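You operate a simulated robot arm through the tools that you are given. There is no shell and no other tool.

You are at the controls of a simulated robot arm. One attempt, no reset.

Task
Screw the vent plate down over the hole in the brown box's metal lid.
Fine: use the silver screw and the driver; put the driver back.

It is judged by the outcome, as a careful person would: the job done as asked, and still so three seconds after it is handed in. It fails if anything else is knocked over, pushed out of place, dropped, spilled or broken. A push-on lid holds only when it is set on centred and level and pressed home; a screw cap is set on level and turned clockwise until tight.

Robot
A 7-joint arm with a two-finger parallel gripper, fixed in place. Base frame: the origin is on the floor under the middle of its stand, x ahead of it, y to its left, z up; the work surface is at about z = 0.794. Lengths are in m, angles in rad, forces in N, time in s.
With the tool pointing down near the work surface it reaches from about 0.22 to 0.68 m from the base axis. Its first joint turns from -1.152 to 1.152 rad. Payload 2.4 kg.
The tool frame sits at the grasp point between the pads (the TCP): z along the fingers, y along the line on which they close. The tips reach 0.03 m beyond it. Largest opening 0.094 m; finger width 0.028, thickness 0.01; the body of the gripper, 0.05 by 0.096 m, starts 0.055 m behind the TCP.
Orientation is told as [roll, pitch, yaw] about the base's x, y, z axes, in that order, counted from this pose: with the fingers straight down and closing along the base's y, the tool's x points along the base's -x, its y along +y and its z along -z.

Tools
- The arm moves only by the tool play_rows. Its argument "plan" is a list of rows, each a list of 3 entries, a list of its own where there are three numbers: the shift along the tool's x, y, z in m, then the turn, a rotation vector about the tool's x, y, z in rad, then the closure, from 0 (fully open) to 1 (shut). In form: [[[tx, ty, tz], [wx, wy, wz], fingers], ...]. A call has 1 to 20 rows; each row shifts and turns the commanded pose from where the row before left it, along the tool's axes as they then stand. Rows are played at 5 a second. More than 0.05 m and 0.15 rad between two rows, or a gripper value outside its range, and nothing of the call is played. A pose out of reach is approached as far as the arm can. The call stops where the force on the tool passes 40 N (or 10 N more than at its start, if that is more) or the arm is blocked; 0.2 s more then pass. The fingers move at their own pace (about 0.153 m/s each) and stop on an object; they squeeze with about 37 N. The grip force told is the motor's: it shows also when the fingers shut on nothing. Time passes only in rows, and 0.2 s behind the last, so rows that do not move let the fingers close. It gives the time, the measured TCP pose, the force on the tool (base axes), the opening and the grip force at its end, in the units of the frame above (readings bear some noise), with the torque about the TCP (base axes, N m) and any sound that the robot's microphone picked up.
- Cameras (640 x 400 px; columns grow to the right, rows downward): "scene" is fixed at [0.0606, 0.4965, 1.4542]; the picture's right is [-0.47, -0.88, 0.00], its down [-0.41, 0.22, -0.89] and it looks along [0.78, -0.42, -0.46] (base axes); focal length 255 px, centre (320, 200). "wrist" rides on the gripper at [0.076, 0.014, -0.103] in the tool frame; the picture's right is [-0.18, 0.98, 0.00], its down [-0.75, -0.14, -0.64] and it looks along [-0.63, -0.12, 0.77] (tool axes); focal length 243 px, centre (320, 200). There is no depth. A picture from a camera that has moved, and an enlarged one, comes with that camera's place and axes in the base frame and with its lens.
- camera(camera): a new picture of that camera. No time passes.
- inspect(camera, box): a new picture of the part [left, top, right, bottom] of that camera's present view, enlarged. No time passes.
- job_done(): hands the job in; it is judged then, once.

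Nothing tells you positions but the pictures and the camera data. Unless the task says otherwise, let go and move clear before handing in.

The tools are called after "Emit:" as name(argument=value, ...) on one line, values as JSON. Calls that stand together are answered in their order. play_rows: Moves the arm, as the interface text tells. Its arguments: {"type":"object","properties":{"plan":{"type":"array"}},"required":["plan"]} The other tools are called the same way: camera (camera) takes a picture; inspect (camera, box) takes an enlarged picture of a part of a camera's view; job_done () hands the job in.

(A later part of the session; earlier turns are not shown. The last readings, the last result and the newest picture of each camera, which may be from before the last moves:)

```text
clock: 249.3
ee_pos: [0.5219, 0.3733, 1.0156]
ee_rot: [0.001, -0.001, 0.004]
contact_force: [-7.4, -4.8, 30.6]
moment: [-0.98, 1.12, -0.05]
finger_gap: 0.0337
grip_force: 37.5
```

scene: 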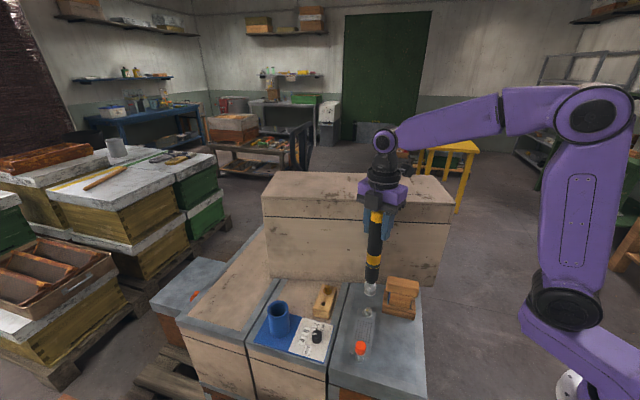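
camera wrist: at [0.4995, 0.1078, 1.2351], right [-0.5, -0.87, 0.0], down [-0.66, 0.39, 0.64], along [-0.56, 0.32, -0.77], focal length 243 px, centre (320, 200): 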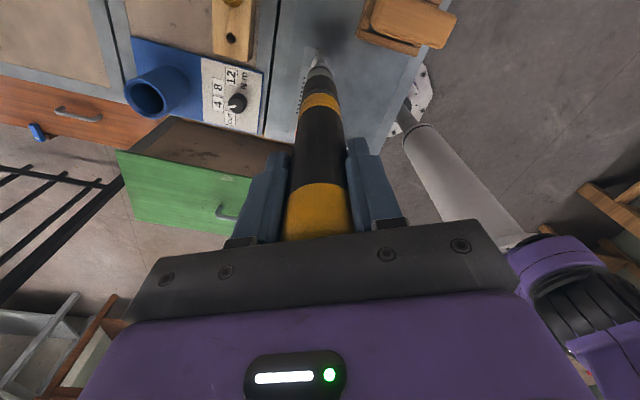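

Seated. I'll relieve the push, open, rise and go straight back to the screw.

Emit:
play_rows(plan=[[[0, 0, -0.003], [0, 0, 0], 1], [[0, 0, 0], [0, 0, 0], 0.6], [[0, 0, 0], [0, 0, 0], 0.3], [[0, 0, 0], [0, 0, 0], 0], [[0, 0, -0.04], [0, 0, 0], 0], [[0, 0, -0.045], [0, 0, 0], 0], [[0, 0, -0.03], [0, 0, 0], 0], [[0.0131, -0.0331, 0], [0, 0, 0], 0], [[0.0131, -0.0331, 0], [0, 0, 0], 0], [[0.0131, -0.0331, 0], [0, 0, 0], 0.2], [[0.0131, -0.0331, 0], [0, 0, 0], 0.45], [[0.0131, -0.0331, 0], [0, 0, 0], 0.45], [[0.0131, -0.0331, 0], [0, 0, 0], 0.45], [[0.0131, -0.0331, 0], [0, 0, 0], 0.45], [[0, 0, 0.045], [0, 0, 0], 0.45], [[0, 0, 0.045], [0, 0, 0], 0.45], [[0, 0, 0.045], [0, 0, 0], 0.45], [[0, 0, 0.03], [0, 0, 0], 0.45], [[0, 0, 0], [0, 0, 0], 0.45]])

Emit:
inspect(camera="scene", box=[250, 230, 400, 350])

Emit:
inspect(camera="wrist", box=[290, 60, 360, 130])

Emit:
inspect(camera="scene", box=[360, 298, 382, 320])

```text
clock: 253.3
ee_pos: [0.4334, 0.1434, 0.9663]
ee_rot: [-0.001, 0.001, 0.003]
contact_force: [0.0, 0.3, -0.1]
moment: [-0.01, 0.01, 0.0]
finger_gap: 0.0517
grip_force: 0.0
```

```text
3.33 times, centred on (325, 290) of scene
camera zoom: at [0.0606, 0.4965, 1.4542], right [-0.47, -0.88, 0.0], down [-0.41, 0.22, -0.89], along [0.78, -0.42, -0.46], focal length 849 px, centre (303, -100)
```

zoom: 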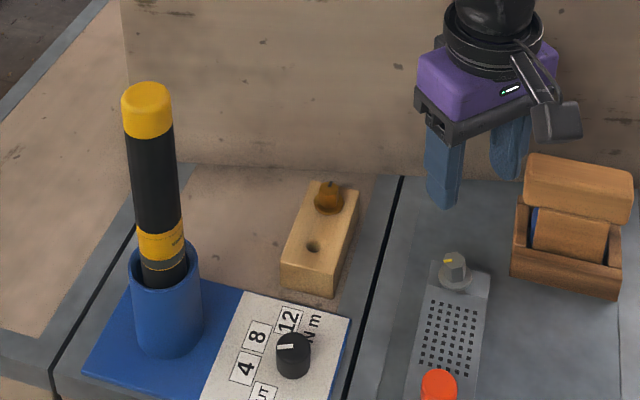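

```text
5.71 times, centred on (325, 95) of wrist
camera zoom: at [0.3565, 0.1577, 1.0696], right [0.18, 0.98, 0.0], down [0.75, -0.14, 0.64], along [0.63, -0.12, -0.77], focal length 1386 px, centre (291, 800)
```

zoom: 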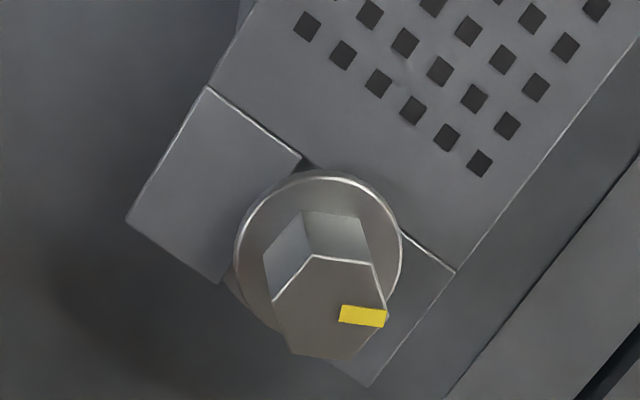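

```text
16.00 times, centred on (371, 309) of scene
camera zoom: at [0.0606, 0.4965, 1.4542], right [-0.47, -0.88, 0.0], down [-0.41, 0.22, -0.89], along [0.78, -0.42, -0.46], focal length 4074 px, centre (-496, -1544)
```

zoom: 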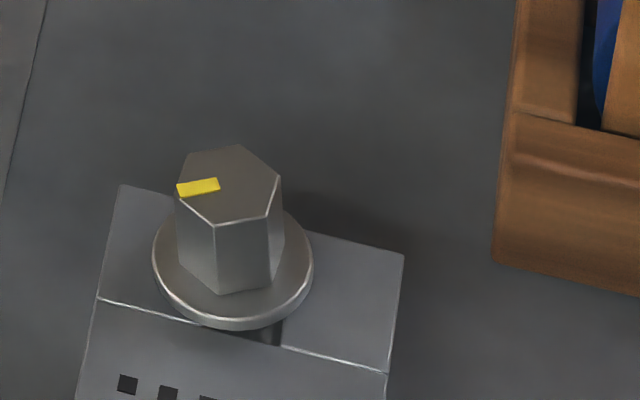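

The driver is docked upright. The screw leans toward +y now; I'll turn to yaw −0.9 to match its flats, centre on it and grip.

Emit:
play_rows(plan=[[[0, 0, 0], [0, 0, 0.1282], 0.45], [[0, 0, 0], [0, 0, 0.1282], 0.45], [[0, 0, 0], [0, 0, 0.1282], 0.45], [[0, 0, 0], [0, 0, 0.1282], 0.45], [[0, 0, 0], [0, 0, 0.1282], 0.45], [[0, 0, 0], [0, 0, 0.1282], 0.45], [[0, 0, 0], [0, 0, 0.1282], 0.45], [[0.002, 0.006, 0.03], [0, 0, 0], 0.45], [[0, 0, 0.035], [0, 0, 0], 0.45], [[0, 0, 0.015], [0, 0, 0], 0.45], [[0, 0, 0], [0, 0, 0], 0.45]])

Emit:
inspect(camera="wrist", box=[270, 90, 380, 200])

Emit:
inspect(camera="scene", box=[360, 298, 382, 320])

```text
clock: 255.7
ee_pos: [0.4361, 0.1481, 0.8866]
ee_rot: [0.0, -0.001, -0.895]
contact_force: [-0.4, -0.2, 0.5]
moment: [0.02, -0.01, -0.02]
finger_gap: 0.0519
grip_force: 0.1
```

```text
3.64 times, centred on (325, 145) of wrist
camera zoom: at [0.3992, 0.2171, 0.9896], right [0.88, 0.47, 0.0], down [0.36, -0.68, 0.64], along [0.3, -0.57, -0.77], focal length 882 px, centre (302, 400)
```

zoom: 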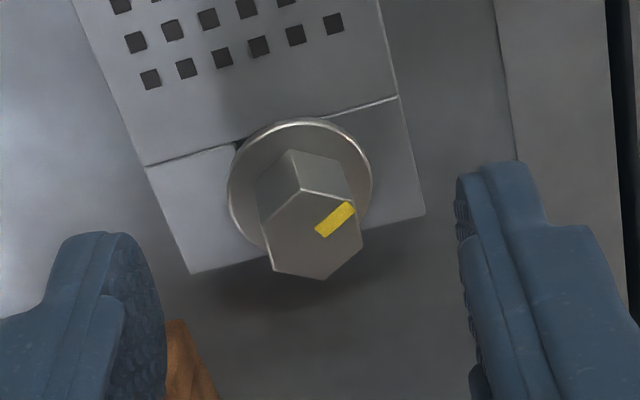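

```text
16.00 times, centred on (371, 309) of scene
camera zoom: at [0.0606, 0.4965, 1.4542], right [-0.47, -0.88, 0.0], down [-0.41, 0.22, -0.89], along [0.78, -0.42, -0.46], focal length 4074 px, centre (-496, -1544)
```

zoom: 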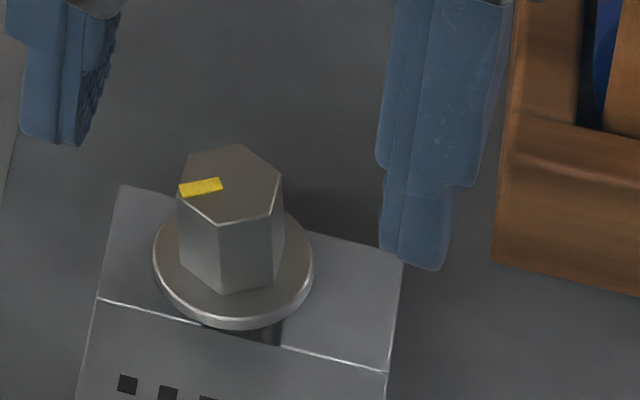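

Nearly centred with flats aligned. I'll shift 1.4 mm, descend and grip.

Emit:
play_rows(plan=[[[0.0004, 0.0014, 0.009], [0, 0, 0], 0.45], [[0, 0, 0.008], [0, 0, 0], 0.45], [[0, 0, 0], [0, 0, 0], 0.65], [[0, 0, 0], [0, 0, 0], 0.75], [[0, 0, 0], [0, 0, 0], 0.85], [[0, 0, 0], [0, 0, 0], 1.0], [[0, 0, 0], [0, 0, 0], 1.0]])

Emit:
inspect(camera="scene", box=[360, 298, 382, 320])

```text
clock: 257.3
ee_pos: [0.435, 0.1485, 0.8689]
ee_rot: [-0.002, 0.0, -0.895]
contact_force: [-3.4, -4.2, 0.8]
moment: [-0.14, 0.13, 0.02]
finger_gap: 0.0162
grip_force: 36.6
```

```text
16.00 times, centred on (371, 309) of scene
camera zoom: at [0.0605, 0.4964, 1.4543], right [-0.47, -0.88, 0.0], down [-0.41, 0.22, -0.89], along [0.78, -0.42, -0.46], focal length 4074 px, centre (-496, -1544)
```

zoom: 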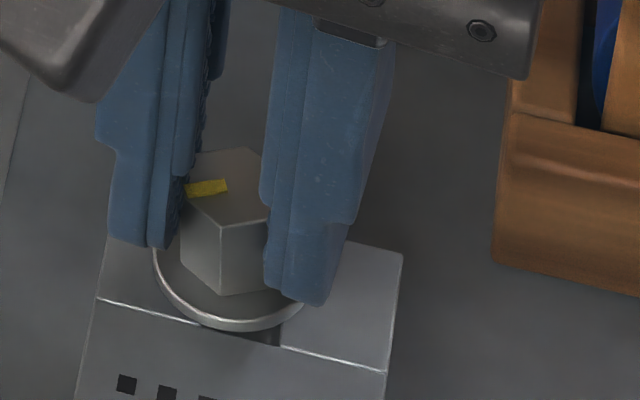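

The head is slightly cocked between the pads. I'll move to the hole axis, then loosen and re-close to let the flats seat.

Emit:
play_rows(plan=[[[-0.001, -0.0011, 0], [0, 0, 0], 1], [[-0.001, -0.0011, 0], [0, 0, 0], 1], [[0, 0, 0], [0, 0, 0], 1], [[0, 0, 0], [0, 0, 0], 0.79], [[0, 0, 0], [0, 0, 0], 0.79], [[0, 0, 0], [0, 0, 0], 0.9], [[0, 0, 0], [0, 0, 0], 1.0], [[0, 0, 0], [0, 0, 0], 1.0]])

Emit:
inspect(camera="scene", box=[360, 298, 382, 320])

Emit:
inspect(camera="wrist", box=[270, 90, 380, 200])

```text
clock: 259.1
ee_pos: [0.4365, 0.1453, 0.8687]
ee_rot: [0.0, -0.001, -0.895]
contact_force: [0.7, -3.3, 0.5]
moment: [-0.22, -0.1, 0.03]
finger_gap: 0.0159
grip_force: 37.2
```

```text
16.00 times, centred on (371, 309) of scene
camera zoom: at [0.0606, 0.4964, 1.4543], right [-0.47, -0.88, 0.0], down [-0.41, 0.22, -0.89], along [0.78, -0.42, -0.46], focal length 4074 px, centre (-496, -1544)
```

zoom: 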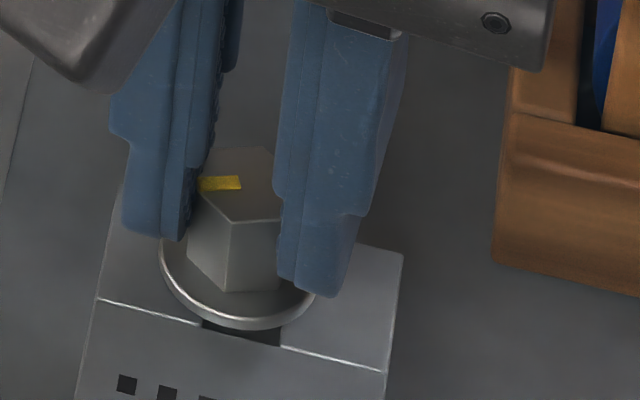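

```text
3.64 times, centred on (325, 145) of wrist
camera zoom: at [0.3994, 0.215, 0.9726], right [0.88, 0.47, 0.0], down [0.36, -0.68, 0.64], along [0.3, -0.57, -0.77], focal length 882 px, centre (302, 400)
```

zoom: 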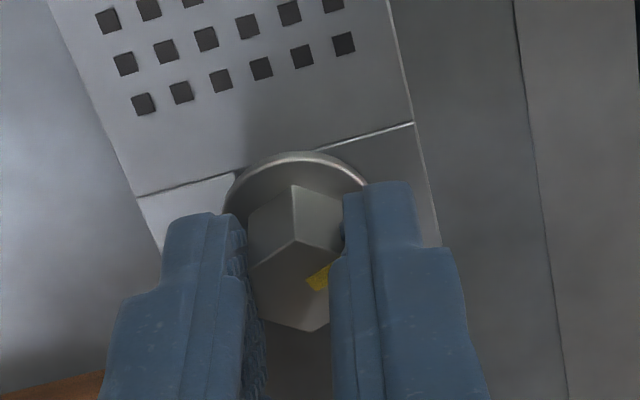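

Better. I'll trim the side force and press the screw down to the fork.

Emit:
play_rows(plan=[[[-0.0004, -0.0004, 0.001], [0, 0, 0], 1], [[0, 0, 0.001], [0, 0, 0], 1], [[0, 0, 0.001], [0, 0, 0], 1], [[0, 0, 0], [0, 0, 0], 1]])

Emit:
play_rows(plan=[[[0, 0, 0.001], [0, 0, 0], 1], [[0, 0, 0.001], [0, 0, 0], 1], [[0, 0, 0], [0, 0, 0], 1]])

Emit:
inspect(camera="scene", box=[360, 298, 382, 320])

```text
clock: 260.1
ee_pos: [0.4367, 0.1457, 0.8656]
ee_rot: [0.0, 0.001, -0.896]
contact_force: [-1.3, -0.3, 8.4]
moment: [0.01, -0.01, 0.02]
finger_gap: 0.0158
grip_force: 36.9
```

```text
clock: 260.9
ee_pos: [0.4377, 0.1458, 0.8658]
ee_rot: [0.002, 0.0, -0.896]
contact_force: [-6.7, -1.7, 36.1]
moment: [-0.21, 0.04, -0.01]
finger_gap: 0.0156
grip_force: 37.2
```

```text
16.00 times, centred on (371, 309) of scene
camera zoom: at [0.0599, 0.4963, 1.4543], right [-0.47, -0.88, 0.0], down [-0.41, 0.22, -0.89], along [0.78, -0.42, -0.46], focal length 4074 px, centre (-496, -1544)
```

zoom: 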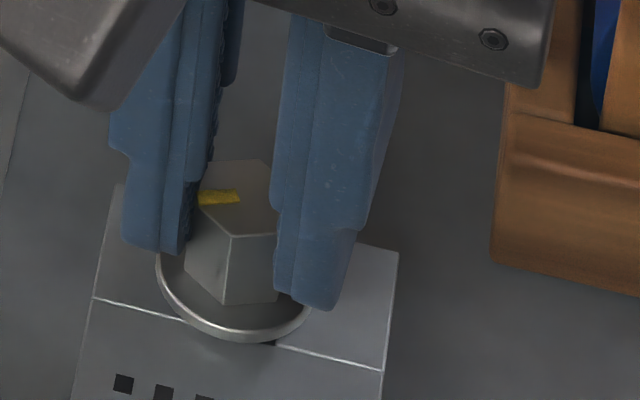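

The flange is hard on the fork. I'll ease to light pressure, open just past the hex width, then push the flange flat with both fingertips.

Emit:
play_rows(plan=[[[0, 0, -0.0018], [0, 0, 0], 1], [[0, 0, 0], [0, 0, 0], 1], [[0, 0, 0], [0, 0, 0], 0.79], [[0, 0, 0.003], [0, 0, 0], 0.79], [[0, 0, 0.002], [0, 0, 0], 0.79], [[0, 0, 0], [0, 0, 0], 0.79]])

Emit:
inspect(camera="scene", box=[360, 298, 382, 320])

```text
clock: 262.3
ee_pos: [0.4352, 0.1445, 0.8618]
ee_rot: [0.0, 0.001, -0.895]
contact_force: [1.8, 0.3, 3.5]
moment: [0.0, 0.01, 0.01]
finger_gap: 0.0197
grip_force: 0.0
```

```text
16.00 times, centred on (371, 309) of scene
camera zoom: at [0.0605, 0.4965, 1.4542], right [-0.47, -0.88, 0.0], down [-0.41, 0.22, -0.89], along [0.78, -0.42, -0.46], focal length 4074 px, centre (-496, -1544)
```

zoom: 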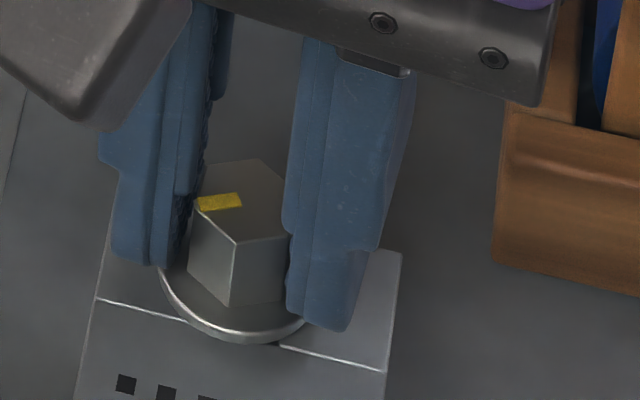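

The fingertips touch the flange. I'll press to about 10 N, hold, then rise straight up.

Emit:
play_rows(plan=[[[0, 0, 0.001], [0, 0, 0], 0.79], [[0, 0, 0.0005], [0, 0, 0], 0.79], [[0, 0, 0], [0, 0, 0], 0.79], [[0, 0, 0], [0, 0, 0], 0.79], [[0, 0, 0], [0, 0, 0], 0.79]])

Emit:
play_rows(plan=[[[0, 0, -0.004], [0, 0, 0], 0.79], [[0, 0, -0.02], [0, 0, 0], 0.79], [[0, 0, -0.045], [0, 0, 0], 0.5], [[0, 0, 0], [0, 0, 0], 0.4]])

Emit:
inspect(camera="scene", box=[360, 298, 382, 320])

```text
clock: 263.5
ee_pos: [0.4367, 0.1449, 0.8604]
ee_rot: [-0.001, 0.001, -0.896]
contact_force: [-0.6, -0.8, 7.6]
moment: [-0.05, 0.01, 0.01]
finger_gap: 0.0196
grip_force: 0.0
```

```text
clock: 264.5
ee_pos: [0.4358, 0.1452, 0.9279]
ee_rot: [-0.003, 0.0, -0.895]
contact_force: [0.1, -0.1, 1.0]
moment: [0.0, -0.01, 0.0]
finger_gap: 0.0563
grip_force: 0.0
```

```text
16.00 times, centred on (371, 309) of scene
camera zoom: at [0.0606, 0.4965, 1.4542], right [-0.47, -0.88, 0.0], down [-0.41, 0.22, -0.89], along [0.78, -0.42, -0.46], focal length 4074 px, centre (-496, -1544)
```

zoom: 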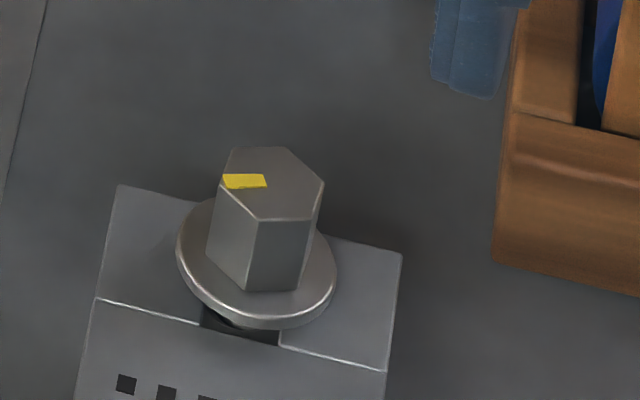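

The screw springs up when unloaded, so something like a thread start pushes back and only turning will take it in. I'll start it by hand with long clockwise strokes: first wind the wrist back to yaw 2.25 (flats repeat every 60°).

Emit:
play_rows(plan=[[[0, 0, -0.02], [0, 0, -0.14], 0.45], [[0, 0, 0], [0, 0, -0.15], 0.45], [[0, 0, 0], [0, 0, -0.15], 0.45], [[0, 0, 0], [0, 0, -0.15], 0.45], [[0, 0, 0], [0, 0, -0.15], 0.45], [[0, 0, 0], [0, 0, -0.15], 0.45], [[0, 0, 0], [0, 0, -0.15], 0.45], [[0, 0, 0], [0, 0, -0.15], 0.45], [[0, 0, 0], [0, 0, -0.15], 0.45], [[0, 0, 0], [0, 0, -0.15], 0.45], [[0, 0, 0], [0, 0, -0.15], 0.45], [[0, 0, 0], [0, 0, -0.15], 0.45], [[0, 0, 0], [0, 0, -0.15], 0.45], [[0, 0, 0], [0, 0, -0.15], 0.45], [[0, 0, 0], [0, 0, -0.15], 0.45], [[0, 0, 0], [0, 0, -0.15], 0.45], [[0, 0, 0], [0, 0, -0.15], 0.45], [[0, 0, 0], [0, 0, -0.15], 0.45], [[0, 0, 0], [0, 0, -0.15], 0.45], [[0, 0, 0], [0, 0, -0.15], 0.45]])

Emit:
play_rows(plan=[[[0, 0, 0], [0, 0, -0.15], 0.45], [[0, 0, 0], [0, 0, 0], 0.45], [[0, 0, 0], [0, 0, 0], 0.45]])

Emit:
inspect(camera="wrist", box=[280, 60, 370, 150])

Emit:
inspect(camera="scene", box=[360, 298, 382, 320])

```text
clock: 268.7
ee_pos: [0.4366, 0.1457, 0.9494]
ee_rot: [0.0, -0.001, 2.097]
contact_force: [0.1, 0.1, -0.2]
moment: [0.01, 0.01, 0.03]
finger_gap: 0.0517
grip_force: 0.1
```

```text
clock: 269.5
ee_pos: [0.437, 0.1463, 0.9489]
ee_rot: [-0.002, -0.001, 2.244]
contact_force: [0.1, 0.4, -0.4]
moment: [-0.01, 0.03, -0.01]
finger_gap: 0.0519
grip_force: 0.1
```

```text
4.44 times, centred on (325, 105) of wrist
camera zoom: at [0.4721, 0.078, 1.052], right [-0.88, -0.47, 0.0], down [-0.36, 0.68, 0.64], along [-0.3, 0.57, -0.77], focal length 1078 px, centre (298, 622)
```

zoom: 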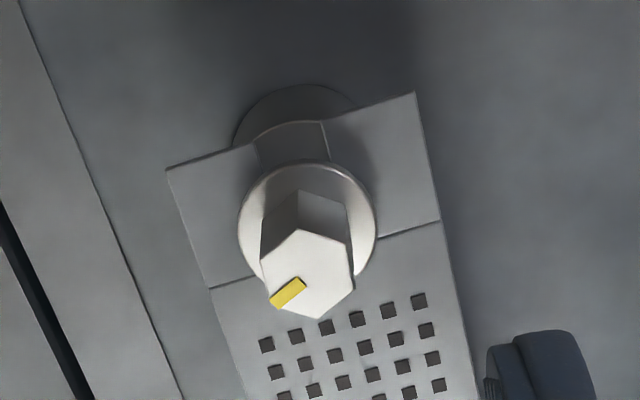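

```text
16.00 times, centred on (371, 309) of scene
camera zoom: at [0.0606, 0.4965, 1.4542], right [-0.47, -0.88, 0.0], down [-0.41, 0.22, -0.89], along [0.78, -0.42, -0.46], focal length 4074 px, centre (-496, -1544)
```

zoom: 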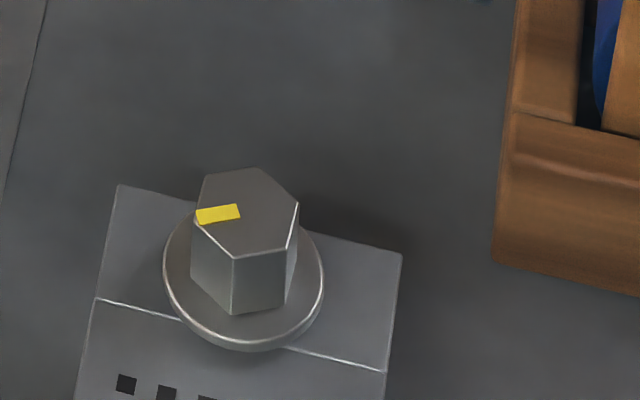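

While I was away the screw settled by itself, flat and upright on the fork; it just needs undisturbed time. That's ideal: I'll fetch the driver now, gripping it at yaw 2.8 so a long clockwise stroke is ready.

Emit:
play_rows(plan=[[[0, 0, -0.045], [0, 0, -0.139], 0.3], [[0, 0, -0.045], [0, 0, -0.139], 0], [[0, 0, -0.045], [0, 0, -0.139], 0], [[0, 0, -0.045], [0, 0, -0.139], 0], [[0.00075, -0.0408, 0], [0, 0, 0], 0], [[0.00075, -0.0408, 0], [0, 0, 0], 0], [[0.00075, -0.0408, 0], [0, 0, 0], 0], [[0.00075, -0.0408, 0], [0, 0, 0], 0], [[0.00075, -0.0408, 0], [0, 0, 0], 0], [[0.00075, -0.0408, 0], [0, 0, 0], 0], [[0, 0, 0], [0, 0, 0], 0]])

Emit:
camera(camera="wrist")

Emit:
inspect(camera="scene", box=[360, 298, 382, 320])

```text
clock: 271.9
ee_pos: [0.5234, 0.3738, 1.1301]
ee_rot: [0.002, -0.001, 2.797]
contact_force: [-0.3, -0.3, 0.1]
moment: [-0.01, 0.01, 0.03]
finger_gap: 0.094
grip_force: 0.0
```

```text
taken
camera wrist: at [0.5901, 0.3364, 1.2329], right [-0.5, -0.86, 0.0], down [-0.66, 0.39, 0.64], along [-0.56, 0.32, -0.77], focal length 243 px, centre (320, 200)
```

wrist: 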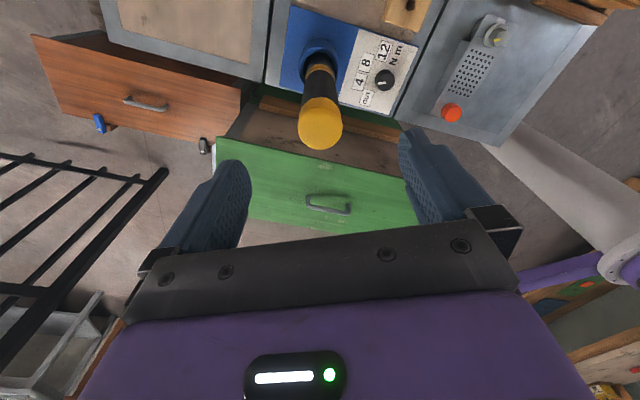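

```text
16.00 times, centred on (371, 309) of scene
camera zoom: at [0.0606, 0.4965, 1.4542], right [-0.47, -0.88, 0.0], down [-0.41, 0.22, -0.89], along [0.78, -0.42, -0.46], focal length 4074 px, centre (-496, -1544)
```

zoom: 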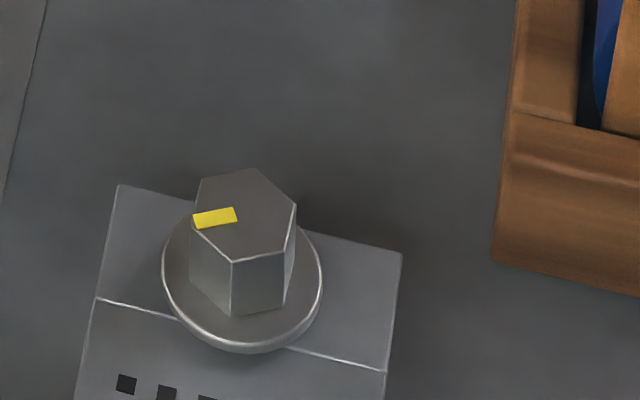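

The screw sits flush and upright. From this side I'll check the cap alignment and the dial pointer.

Emit:
inspect(camera="wrist", box=[220, 60, 440, 220])

Emit:
inspect(camera="wrist", box=[335, 30, 425, 115])

```text
2.50 times, centred on (330, 140) of wrist
camera zoom: at [0.5901, 0.3364, 1.2329], right [-0.5, -0.86, 0.0], down [-0.66, 0.39, 0.64], along [-0.56, 0.32, -0.77], focal length 606 px, centre (295, 350)
```

zoom: 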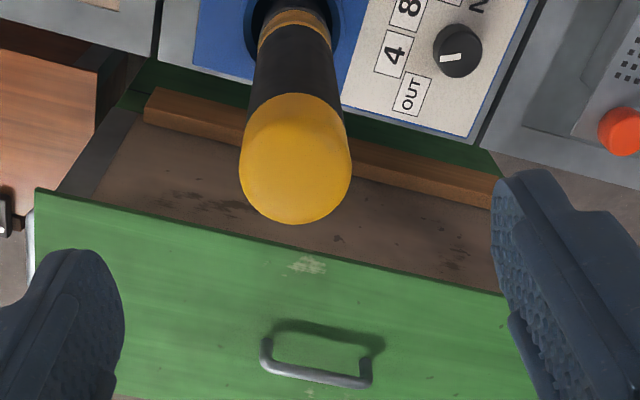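

```text
4.71 times, centred on (380, 72) of wrist
camera zoom: at [0.5901, 0.3364, 1.2329], right [-0.5, -0.86, 0.0], down [-0.66, 0.39, 0.64], along [-0.56, 0.32, -0.77], focal length 1142 px, centre (38, 800)
```

zoom: 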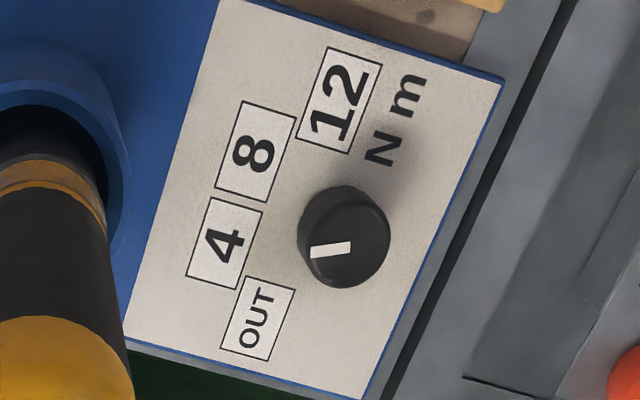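

The dial is on 4. The cap is within 1.5 mm; I'll descend, grip and lift the driver.

Emit:
play_rows(plan=[[[0.0013, 0.0006, 0.03], [0, 0, 0], 0], [[0, 0, 0.035], [0, 0, 0], 0], [[0, 0, 0.03], [0, 0, 0], 0], [[0, 0, 0.018], [0, 0, 0], 0], [[0, 0, 0], [0, 0, 0], 0.35], [[0, 0, 0], [0, 0, 0], 0.52], [[0, 0, 0], [0, 0, 0], 0.58], [[0, 0, 0], [0, 0, 0], 0.65], [[0, 0, 0], [0, 0, 0], 0.8], [[0, 0, 0], [0, 0, 0], 1.0], [[0, 0, 0], [0, 0, 0], 1.0]])

Emit:
play_rows(plan=[[[0, 0, -0.01], [0, 0, 0], 1], [[0, 0, -0.02], [0, 0, 0], 1], [[0, 0, -0.02], [0, 0, 0], 1], [[0, 0, -0.02], [0, 0, 0], 1], [[0, 0, -0.02], [0, 0, 0], 1], [[0, 0, -0.023], [0, 0, 0], 1], [[0, 0, 0], [0, 0, 0], 1]])

Emit:
inspect(camera="scene", box=[262, 270, 302, 330])

```text
clock: 274.3
ee_pos: [0.5242, 0.3744, 1.0155]
ee_rot: [0.0, 0.0, 2.8]
contact_force: [1.3, -1.2, -0.6]
moment: [0.06, -0.06, 0.01]
finger_gap: 0.0347
grip_force: 37.1
```

```text
clock: 275.9
ee_pos: [0.5238, 0.3744, 1.1292]
ee_rot: [0.0, -0.001, 2.798]
contact_force: [0.4, -0.1, -3.5]
moment: [-0.01, 0.01, -0.02]
finger_gap: 0.0345
grip_force: 36.9
```

```text
6.67 times, centred on (282, 300) of scene
camera zoom: at [0.0606, 0.4965, 1.4542], right [-0.47, -0.88, 0.0], down [-0.41, 0.22, -0.89], along [0.78, -0.42, -0.46], focal length 1697 px, centre (573, -467)
```

zoom: 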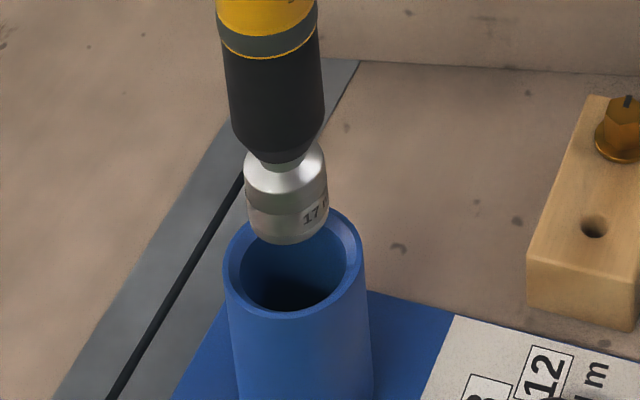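

I'll carry it over the post and compare the socket with the head.

Emit:
play_rows(plan=[[[-0.0006, 0.02, 0], [0, 0, 0], 1], [[-0.0011, 0.036, 0], [0, 0, 0], 1], [[-0.0011, 0.036, 0], [0, 0, 0], 1], [[-0.0011, 0.036, 0], [0, 0, 0], 1], [[-0.0011, 0.036, 0], [0, 0, 0], 1], [[-0.0011, 0.036, 0], [0, 0, 0], 1], [[-0.001, 0.03, 0], [0, 0, 0], 1], [[-0.0005, 0.0153, 0], [0, 0, 0], 1], [[0, 0, 0.02], [0, 0, 0], 1], [[0, 0, 0.02], [0, 0, 0], 1], [[0, 0, 0], [0, 0, 0], 1], [[0, 0, 0], [0, 0, 0], 1]])

Emit:
inspect(camera="scene", box=[360, 288, 384, 320])

Emit:
inspect(camera="wrist", box=[300, 40, 345, 85])

```text
clock: 278.5
ee_pos: [0.4358, 0.1448, 1.0891]
ee_rot: [0.0, 0.001, 2.8]
contact_force: [0.5, -0.4, -3.9]
moment: [-0.02, 0.0, 0.04]
finger_gap: 0.0344
grip_force: 37.1
```

```text
12.50 times, centred on (372, 304) of scene
camera zoom: at [0.0606, 0.4965, 1.4542], right [-0.47, -0.88, 0.0], down [-0.41, 0.22, -0.89], along [0.78, -0.42, -0.46], focal length 3182 px, centre (-330, -1100)
```

zoom: 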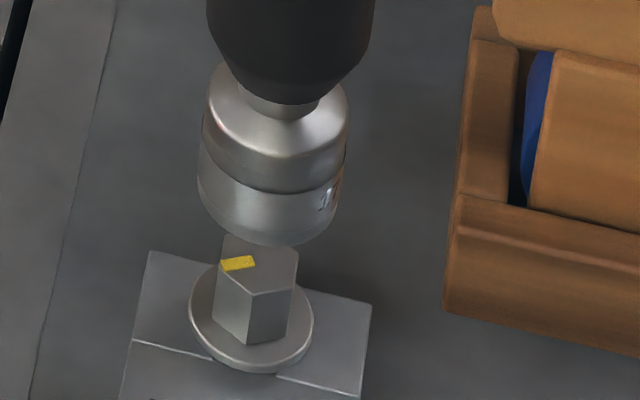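

```text
8.89 times, centred on (322, 62) of wrist
camera zoom: at [0.5012, 0.1072, 1.1918], right [-0.5, -0.86, 0.0], down [-0.66, 0.39, 0.64], along [-0.55, 0.32, -0.77], focal length 2157 px, centre (298, 1422)
```

zoom: 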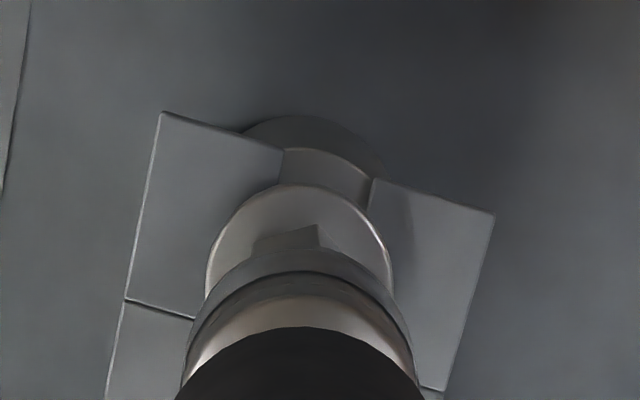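

By the wrist view the socket and flange are coaxial within half a millimetre. I'll lower onto the hex in stages.

Emit:
play_rows(plan=[[[0, 0, 0.01], [0, 0, 0], 1], [[0, 0, 0.006], [0, 0, 0], 1], [[0, 0, 0.002], [0, 0, 0], 1], [[0, 0, 0], [0, 0, 0], 1]])

Emit:
inspect(camera="scene", box=[360, 294, 384, 322])

Emit:
inspect(camera="wrist", box=[300, 40, 345, 85])

```text
clock: 279.5
ee_pos: [0.4345, 0.1449, 1.0702]
ee_rot: [0.002, 0.0, 2.796]
contact_force: [0.2, 0.2, -3.5]
moment: [0.02, -0.02, 0.02]
finger_gap: 0.0347
grip_force: 36.8
```

```text
14.29 times, centred on (372, 308) of scene
camera zoom: at [0.0606, 0.4965, 1.4542], right [-0.47, -0.88, 0.0], down [-0.41, 0.22, -0.89], along [0.78, -0.42, -0.46], focal length 3637 px, centre (-423, -1343)
```

zoom: 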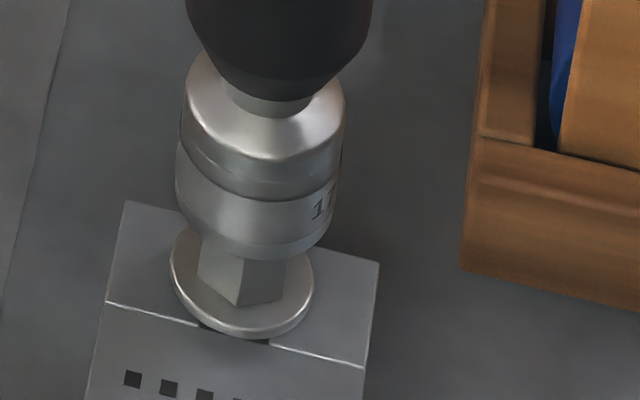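

```text
8.89 times, centred on (322, 62) of wrist
camera zoom: at [0.5011, 0.1068, 1.1738], right [-0.5, -0.86, 0.0], down [-0.66, 0.39, 0.64], along [-0.55, 0.32, -0.77], focal length 2157 px, centre (298, 1422)
```

zoom: 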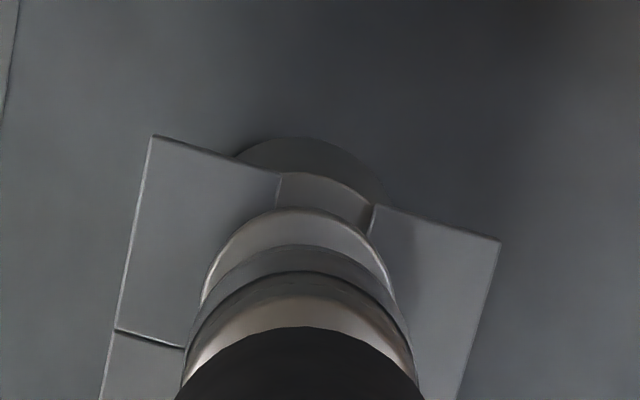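

The screw rides up and down slightly by itself, so I'll capture it now, lowering in small steps.

Emit:
play_rows(plan=[[[0, 0, 0.002], [0, 0, 0], 1], [[0, 0, 0.002], [0, 0, 0], 1], [[0, 0, 0.001], [0, 0, 0], 1], [[0, 0, 0], [0, 0, 0], 1]])

Emit:
inspect(camera="scene", box=[360, 294, 384, 322])

```text
clock: 280.5
ee_pos: [0.4346, 0.1448, 1.0668]
ee_rot: [-0.001, 0.0, 2.8]
contact_force: [-0.4, 0.6, -4.3]
moment: [0.02, -0.04, 0.01]
finger_gap: 0.0343
grip_force: 37.2
```

```text
14.29 times, centred on (372, 308) of scene
camera zoom: at [0.0606, 0.4965, 1.4542], right [-0.47, -0.88, 0.0], down [-0.41, 0.22, -0.89], along [0.78, -0.42, -0.46], focal length 3637 px, centre (-423, -1343)
```

zoom: 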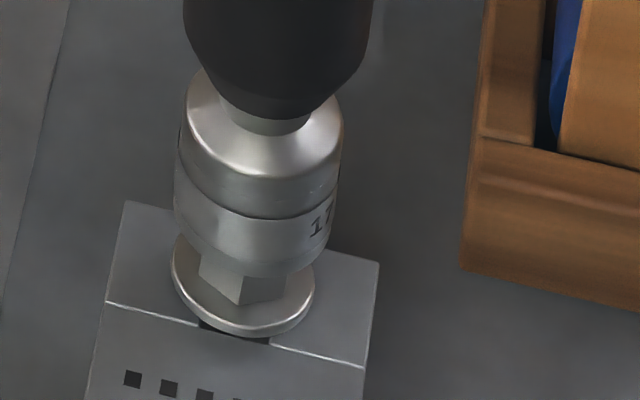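

No contact; continuing.

Emit:
play_rows(plan=[[[0, 0, 0.002], [0, 0, 0], 1], [[0, 0, 0.002], [0, 0, 0], 1], [[0, 0, 0.001], [0, 0, 0], 1], [[0, 0, 0], [0, 0, 0], 1]])

Emit:
inspect(camera="scene", box=[360, 294, 384, 322])

```text
clock: 281.5
ee_pos: [0.4341, 0.1457, 1.0615]
ee_rot: [0.003, 0.0, 2.802]
contact_force: [-0.1, -0.3, -4.7]
moment: [0.01, -0.01, 0.02]
finger_gap: 0.0344
grip_force: 37.4
```

```text
14.29 times, centred on (372, 308) of scene
camera zoom: at [0.0606, 0.4965, 1.4542], right [-0.47, -0.88, 0.0], down [-0.41, 0.22, -0.89], along [0.78, -0.42, -0.46], focal length 3637 px, centre (-423, -1343)
```

zoom: 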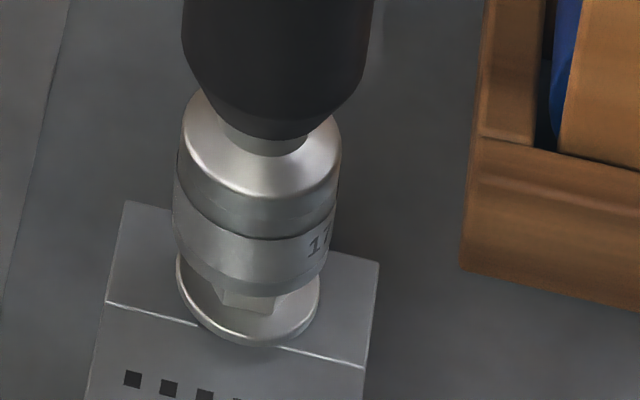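

The socket is sliding over the hex and the screw is straightening up. I'll continue to the flange.

Emit:
play_rows(plan=[[[0, 0, 0.002], [0, 0, 0], 1], [[0, 0, 0.002], [0, 0, 0], 1], [[0, 0, 0.002], [0, 0, 0], 1], [[0, 0, 0], [0, 0, 0], 1]])

Emit:
play_rows(plan=[[[0, 0, 0.002], [0, 0, 0], 1], [[0, 0, 0.001], [0, 0, 0], 1], [[0, 0, 0.001], [0, 0, 0], 1], [[0, 0, 0], [0, 0, 0], 1]])

Emit:
inspect(camera="scene", box=[360, 294, 384, 322])

```text
clock: 282.5
ee_pos: [0.4338, 0.1444, 1.0541]
ee_rot: [-0.001, -0.001, 2.801]
contact_force: [0.4, -0.3, -4.4]
moment: [0.0, -0.04, -0.04]
finger_gap: 0.0346
grip_force: 36.8
```

```text
clock: 283.5
ee_pos: [0.4348, 0.1455, 1.0499]
ee_rot: [0.001, -0.001, 2.799]
contact_force: [0.0, -0.5, -4.3]
moment: [-0.01, -0.04, 0.02]
finger_gap: 0.0343
grip_force: 37.1
```

```text
14.29 times, centred on (372, 308) of scene
camera zoom: at [0.0606, 0.4965, 1.4542], right [-0.47, -0.88, 0.0], down [-0.41, 0.22, -0.89], along [0.78, -0.42, -0.46], focal length 3637 px, centre (-423, -1343)
```

zoom: 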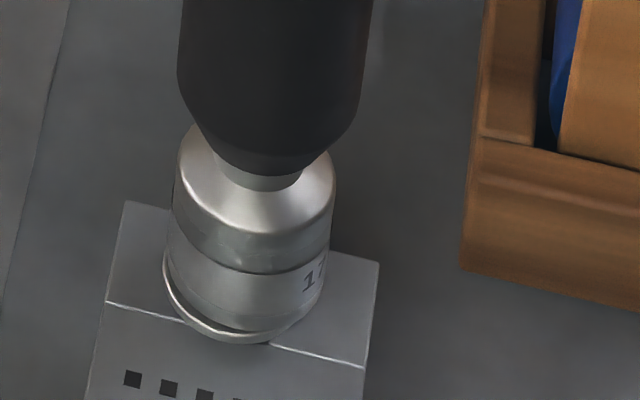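

The hex is inside the socket. I'll lower until it bears with moderate force.

Emit:
play_rows(plan=[[[0, 0, 0.001], [0, 0, 0], 1], [[0, 0, 0.001], [0, 0, 0], 1], [[0, 0, 0.001], [0, 0, 0], 1], [[0, 0, 0], [0, 0, 0], 1]])

Emit:
play_rows(plan=[[[0, 0, 0.001], [0, 0, 0], 1], [[0, 0, 0.001], [0, 0, 0], 1], [[0, 0, 0], [0, 0, 0], 1]])

Emit:
inspect(camera="scene", box=[360, 294, 384, 322])

```text
clock: 284.5
ee_pos: [0.4353, 0.145, 1.0465]
ee_rot: [-0.001, 0.001, 2.799]
contact_force: [0.3, 0.5, -2.7]
moment: [0.04, -0.04, 0.02]
finger_gap: 0.0344
grip_force: 37.0
```

```text
clock: 285.3
ee_pos: [0.4352, 0.1455, 1.045]
ee_rot: [0.0, -0.001, 2.8]
contact_force: [-0.2, -1.2, 2.1]
moment: [-0.01, 0.0, 0.0]
finger_gap: 0.0342
grip_force: 37.6
```

```text
14.29 times, centred on (372, 308) of scene
camera zoom: at [0.0605, 0.4965, 1.4542], right [-0.47, -0.88, 0.0], down [-0.41, 0.22, -0.89], along [0.78, -0.42, -0.46], focal length 3637 px, centre (-423, -1343)
```

zoom: 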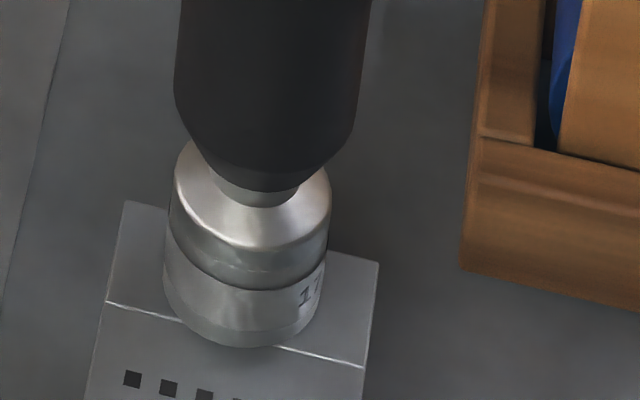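

Seated with no side load. I'll press a little more and begin a long clockwise turn, watching torque, force and sound.

Emit:
play_rows(plan=[[[0, 0, 0.001], [0, 0, 0], 1], [[0, 0, 0.0005], [0, 0, 0.05], 1], [[0, 0, 0], [0, 0, 0.12], 1], [[0, 0, 0], [0, 0, 0.12], 1], [[0, 0, 0], [0, 0, 0.12], 1], [[0, 0, 0], [0, 0, 0.12], 1], [[0, 0, 0], [0, 0, 0.12], 1], [[0, 0, 0], [0, 0, 0.12], 1], [[0, 0, 0], [0, 0, 0], 1]])

Emit:
inspect(camera="scene", box=[360, 294, 384, 322])

```text
clock: 287.3
ee_pos: [0.4351, 0.1448, 1.044]
ee_rot: [0.0, -0.001, 2.026]
contact_force: [0.2, -0.1, 5.3]
moment: [0.01, -0.01, 0.02]
finger_gap: 0.0343
grip_force: 37.2
```

```text
14.29 times, centred on (372, 308) of scene
camera zoom: at [0.0605, 0.4965, 1.4542], right [-0.47, -0.88, 0.0], down [-0.41, 0.22, -0.89], along [0.78, -0.42, -0.46], focal length 3637 px, centre (-423, -1343)
```

zoom: 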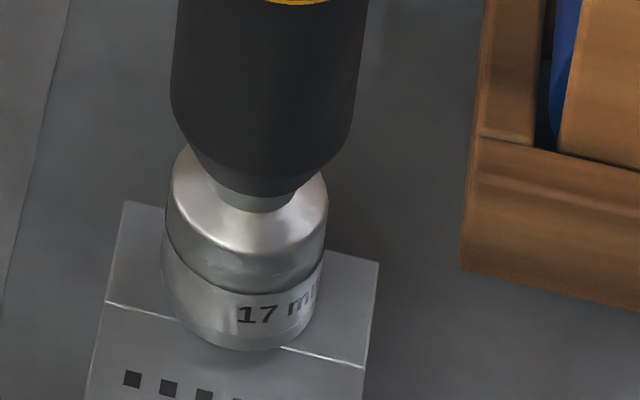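

It turns smoothly with no side load. Continuing clockwise.

Emit:
play_rows(plan=[[[0, 0, 0.0002], [0, 0, 0.13], 1], [[0, 0, 0], [0, 0, 0.13], 1], [[0, 0, 0.0002], [0, 0, 0.13], 1], [[0, 0, 0], [0, 0, 0.13], 1], [[0, 0, 0.0002], [0, 0, 0.13], 1], [[0, 0, 0], [0, 0, 0.13], 1], [[0, 0, 0.0002], [0, 0, 0.13], 1], [[0, 0, 0], [0, 0, 0.13], 1], [[0, 0, 0.0002], [0, 0, 0.13], 1], [[0, 0, 0], [0, 0, 0.13], 1], [[0, 0, 0.0002], [0, 0, 0.13], 1], [[0, 0, 0], [0, 0, 0.13], 1], [[0, 0, 0], [0, 0, 0], 1]])

Emit:
inspect(camera="scene", box=[360, 294, 384, 322])

```text
clock: 290.1
ee_pos: [0.436, 0.1462, 1.0444]
ee_rot: [-0.001, -0.001, 0.467]
contact_force: [-0.4, -2.1, 27.0]
moment: [-0.27, 0.08, -0.02]
finger_gap: 0.0346
grip_force: 36.9
```

```text
14.29 times, centred on (372, 308) of scene
camera zoom: at [0.0602, 0.4963, 1.4543], right [-0.47, -0.88, 0.0], down [-0.41, 0.22, -0.89], along [0.78, -0.42, -0.46], focal length 3637 px, centre (-423, -1343)
```

zoom: 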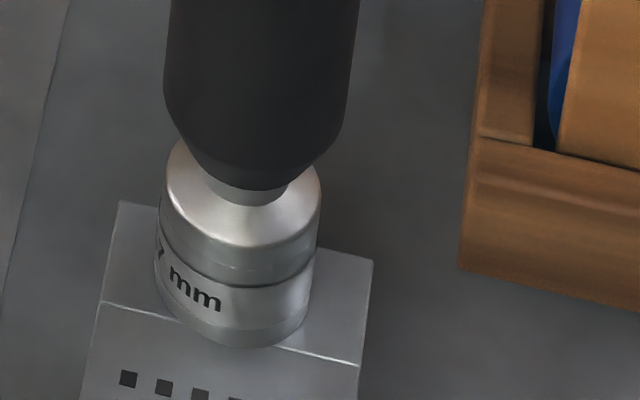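

It's on a hard stop at 27 N with no torque yet. I'll ease to about 10 N and complete the stroke.

Emit:
play_rows(plan=[[[0, 0, -0.001], [0, 0, 0], 1], [[0, 0, 0], [0, 0, 0.13], 1], [[0, 0, 0], [0, 0, 0.13], 1], [[0, 0, 0], [0, 0, 0.13], 1], [[0, 0, 0], [0, 0, 0.13], 1], [[0, 0, 0], [0, 0, 0.13], 1], [[0, 0, 0], [0, 0, 0.13], 1], [[0, 0, 0], [0, 0, 0.13], 1], [[0, 0, 0], [0, 0, 0.13], 1], [[0, 0, 0], [0, 0, 0.13], 1], [[0, 0, 0], [0, 0, 0.13], 1], [[0, 0, 0], [0, 0, 0.13], 1], [[0, 0, 0], [0, 0, 0.13], 1], [[0, 0, 0], [0, 0, 0.13], 1]])

Emit:
play_rows(plan=[[[0, 0, 0], [0, 0, 0.13], 1], [[0, 0, 0], [0, 0, 0.13], 1], [[0, 0, 0], [0, 0, 0.13], 1], [[0, 0, 0], [0, 0, 0.13], 1], [[0, 0, 0], [0, 0, 0.13], 1], [[0, 0, 0], [0, 0, 0.13], 1], [[0, 0, 0], [0, 0, 0.13], 1], [[0, 0, 0], [0, 0, 0.13], 1]])

Emit:
inspect(camera="scene", box=[360, 294, 384, 322])

```text
clock: 293.1
ee_pos: [0.4331, 0.1455, 1.0442]
ee_rot: [0.0, -0.001, -1.226]
contact_force: [0.9, 0.7, 6.3]
moment: [0.04, -0.11, -0.01]
finger_gap: 0.0344
grip_force: 36.9
```

```text
clock: 294.9
ee_pos: [0.4342, 0.145, 1.0447]
ee_rot: [-0.001, 0.001, -2.265]
contact_force: [0.2, 0.1, 6.0]
moment: [-0.1, -0.09, 0.0]
finger_gap: 0.0344
grip_force: 37.2
```

```text
14.29 times, centred on (372, 308) of scene
camera zoom: at [0.0605, 0.4965, 1.4542], right [-0.47, -0.88, 0.0], down [-0.41, 0.22, -0.89], along [0.78, -0.42, -0.46], focal length 3637 px, centre (-423, -1343)
```

zoom: 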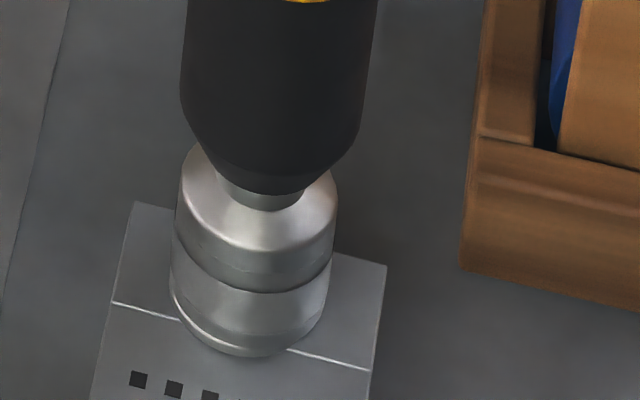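

I've turned it 0.8 of a turn with no torque. I'll lift the socket off gently and see whether the screw is now held by its thread.

Emit:
play_rows(plan=[[[0, 0, -0.003], [0, 0, 0], 1], [[0, 0, -0.005], [0, 0, 0], 1], [[0, 0, -0.008], [0, 0, 0], 1], [[0, 0, -0.008], [0, 0, 0], 1], [[0, 0, -0.008], [0, 0, 0], 1], [[0, 0, 0], [0, 0, 0], 1]])

Emit:
inspect(camera="scene", box=[360, 288, 384, 320])

```text
clock: 296.3
ee_pos: [0.434, 0.145, 1.0771]
ee_rot: [0.001, 0.001, -2.262]
contact_force: [-0.9, -0.4, -5.1]
moment: [0.02, 0.02, -0.01]
finger_gap: 0.0343
grip_force: 37.3
```

```text
12.50 times, centred on (372, 304) of scene
camera zoom: at [0.0606, 0.4965, 1.4542], right [-0.47, -0.88, 0.0], down [-0.41, 0.22, -0.89], along [0.78, -0.42, -0.46], focal length 3182 px, centre (-330, -1100)
```

zoom: 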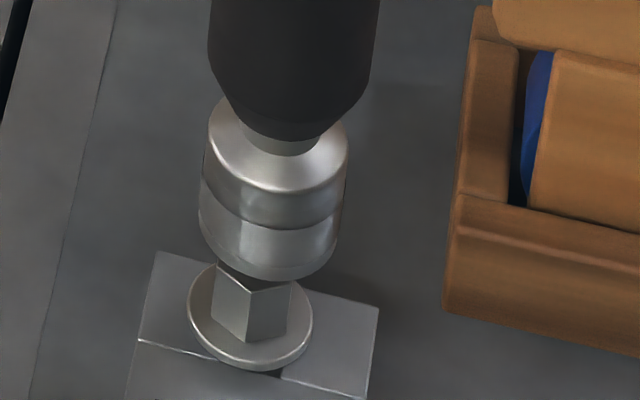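

The screw still isn't held, so turning by wrist isn't what drives it. The driver may start by pressing its yellow cap; my palm never touched it. I'll dock it and test that by pushing the palm onto the cap.

Emit:
play_rows(plan=[[[0, 0, -0.03], [0, 0, 0], 1], [[0, 0, -0.023], [0, 0, 0], 1], [[0.0335, -0.0111, 0], [0, 0, 0], 1], [[0.0335, -0.0111, 0], [0, 0, 0], 1], [[0.0335, -0.0111, 0], [0, 0, 0], 1], [[0.0335, -0.0111, 0], [0, 0, 0], 1], [[0.0335, -0.0111, 0], [0, 0, 0], 1], [[0.0335, -0.0111, 0], [0, 0, 0], 1], [[0.0333, -0.0114, 0], [0, 0, 0], 1], [[0, 0, 0], [0, 0, 0], 1], [[0, 0, 0], [0, 0, 0], 1]])

Emit:
inspect(camera="scene", box=[262, 270, 302, 330])

Emit:
inspect(camera="wrist", box=[290, 30, 350, 110])

```text
clock: 298.7
ee_pos: [0.5252, 0.3754, 1.1281]
ee_rot: [0.001, -0.003, -2.264]
contact_force: [0.6, -0.2, -3.3]
moment: [-0.04, -0.04, 0.02]
finger_gap: 0.0345
grip_force: 36.8
```

```text
6.67 times, centred on (282, 300) of scene
camera zoom: at [0.0606, 0.4966, 1.4542], right [-0.47, -0.88, 0.0], down [-0.41, 0.22, -0.89], along [0.78, -0.42, -0.46], focal length 1697 px, centre (573, -467)
```

zoom: 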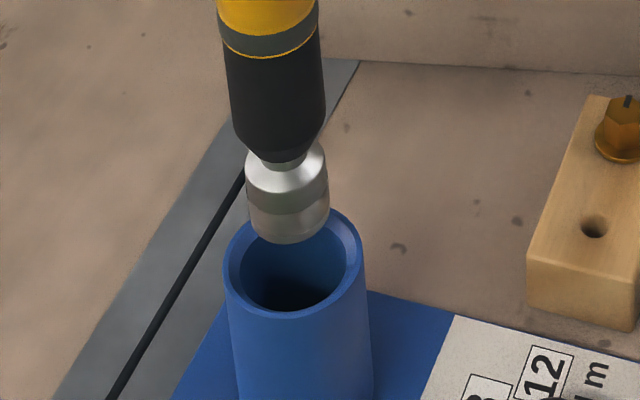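

```text
5.00 times, centred on (320, 70) of wrist
camera zoom: at [0.5828, 0.4257, 1.231], right [0.64, -0.77, 0.0], down [-0.59, -0.49, 0.64], along [-0.49, -0.41, -0.77], focal length 1213 px, centre (320, 850)
```

zoom: 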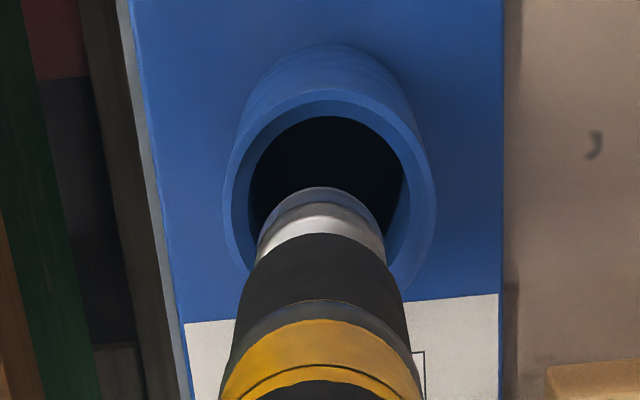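

The holder mouth appears a few millimetres ahead. I'll shift about 2–3 mm toward +x/+y and lower carefully, watching for side contact.

Emit:
play_rows(plan=[[[0.0026, 0.0008, 0.01], [0, 0, 0], 1], [[0, 0, 0.012], [0, 0, 0], 1], [[0, 0, 0.012], [0, 0, 0], 1], [[0, 0, 0.006], [0, 0, 0], 1], [[0, 0, 0], [0, 0, 0], 1]])

Emit:
inspect(camera="scene", box=[262, 270, 302, 330])

Emit:
inspect(camera="wrist", box=[290, 30, 350, 110])

```text
clock: 299.9
ee_pos: [0.5265, 0.3762, 1.0876]
ee_rot: [-0.001, 0.0, -2.263]
contact_force: [0.3, 0.1, -4.7]
moment: [-0.03, -0.01, -0.01]
finger_gap: 0.0343
grip_force: 37.0
```

```text
6.67 times, centred on (282, 300) of scene
camera zoom: at [0.0607, 0.4965, 1.4542], right [-0.47, -0.88, 0.0], down [-0.41, 0.22, -0.89], along [0.78, -0.42, -0.46], focal length 1697 px, centre (573, -467)
```

zoom: 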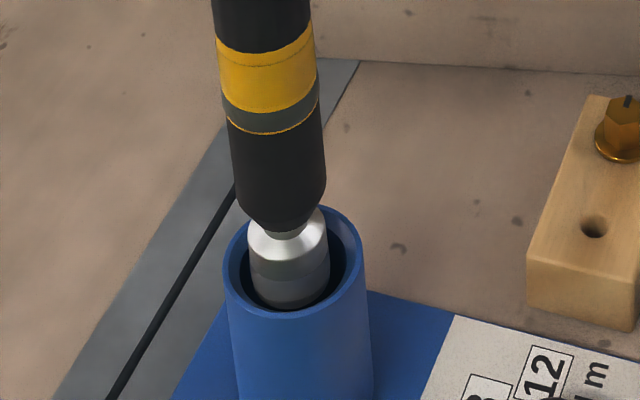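

```text
5.00 times, centred on (320, 70) of wrist
camera zoom: at [0.5855, 0.427, 1.1917], right [0.64, -0.77, 0.0], down [-0.59, -0.49, 0.64], along [-0.49, -0.41, -0.77], focal length 1213 px, centre (320, 850)
```

zoom: 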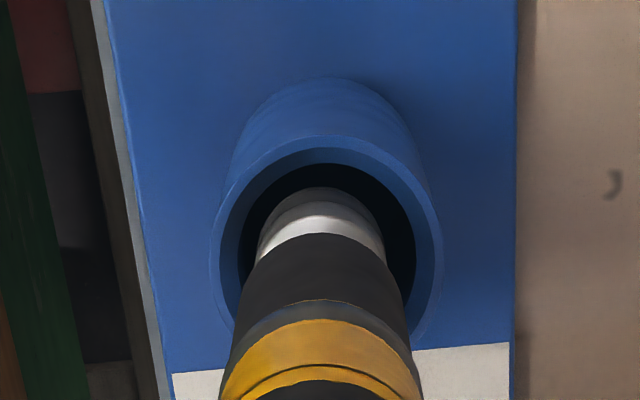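

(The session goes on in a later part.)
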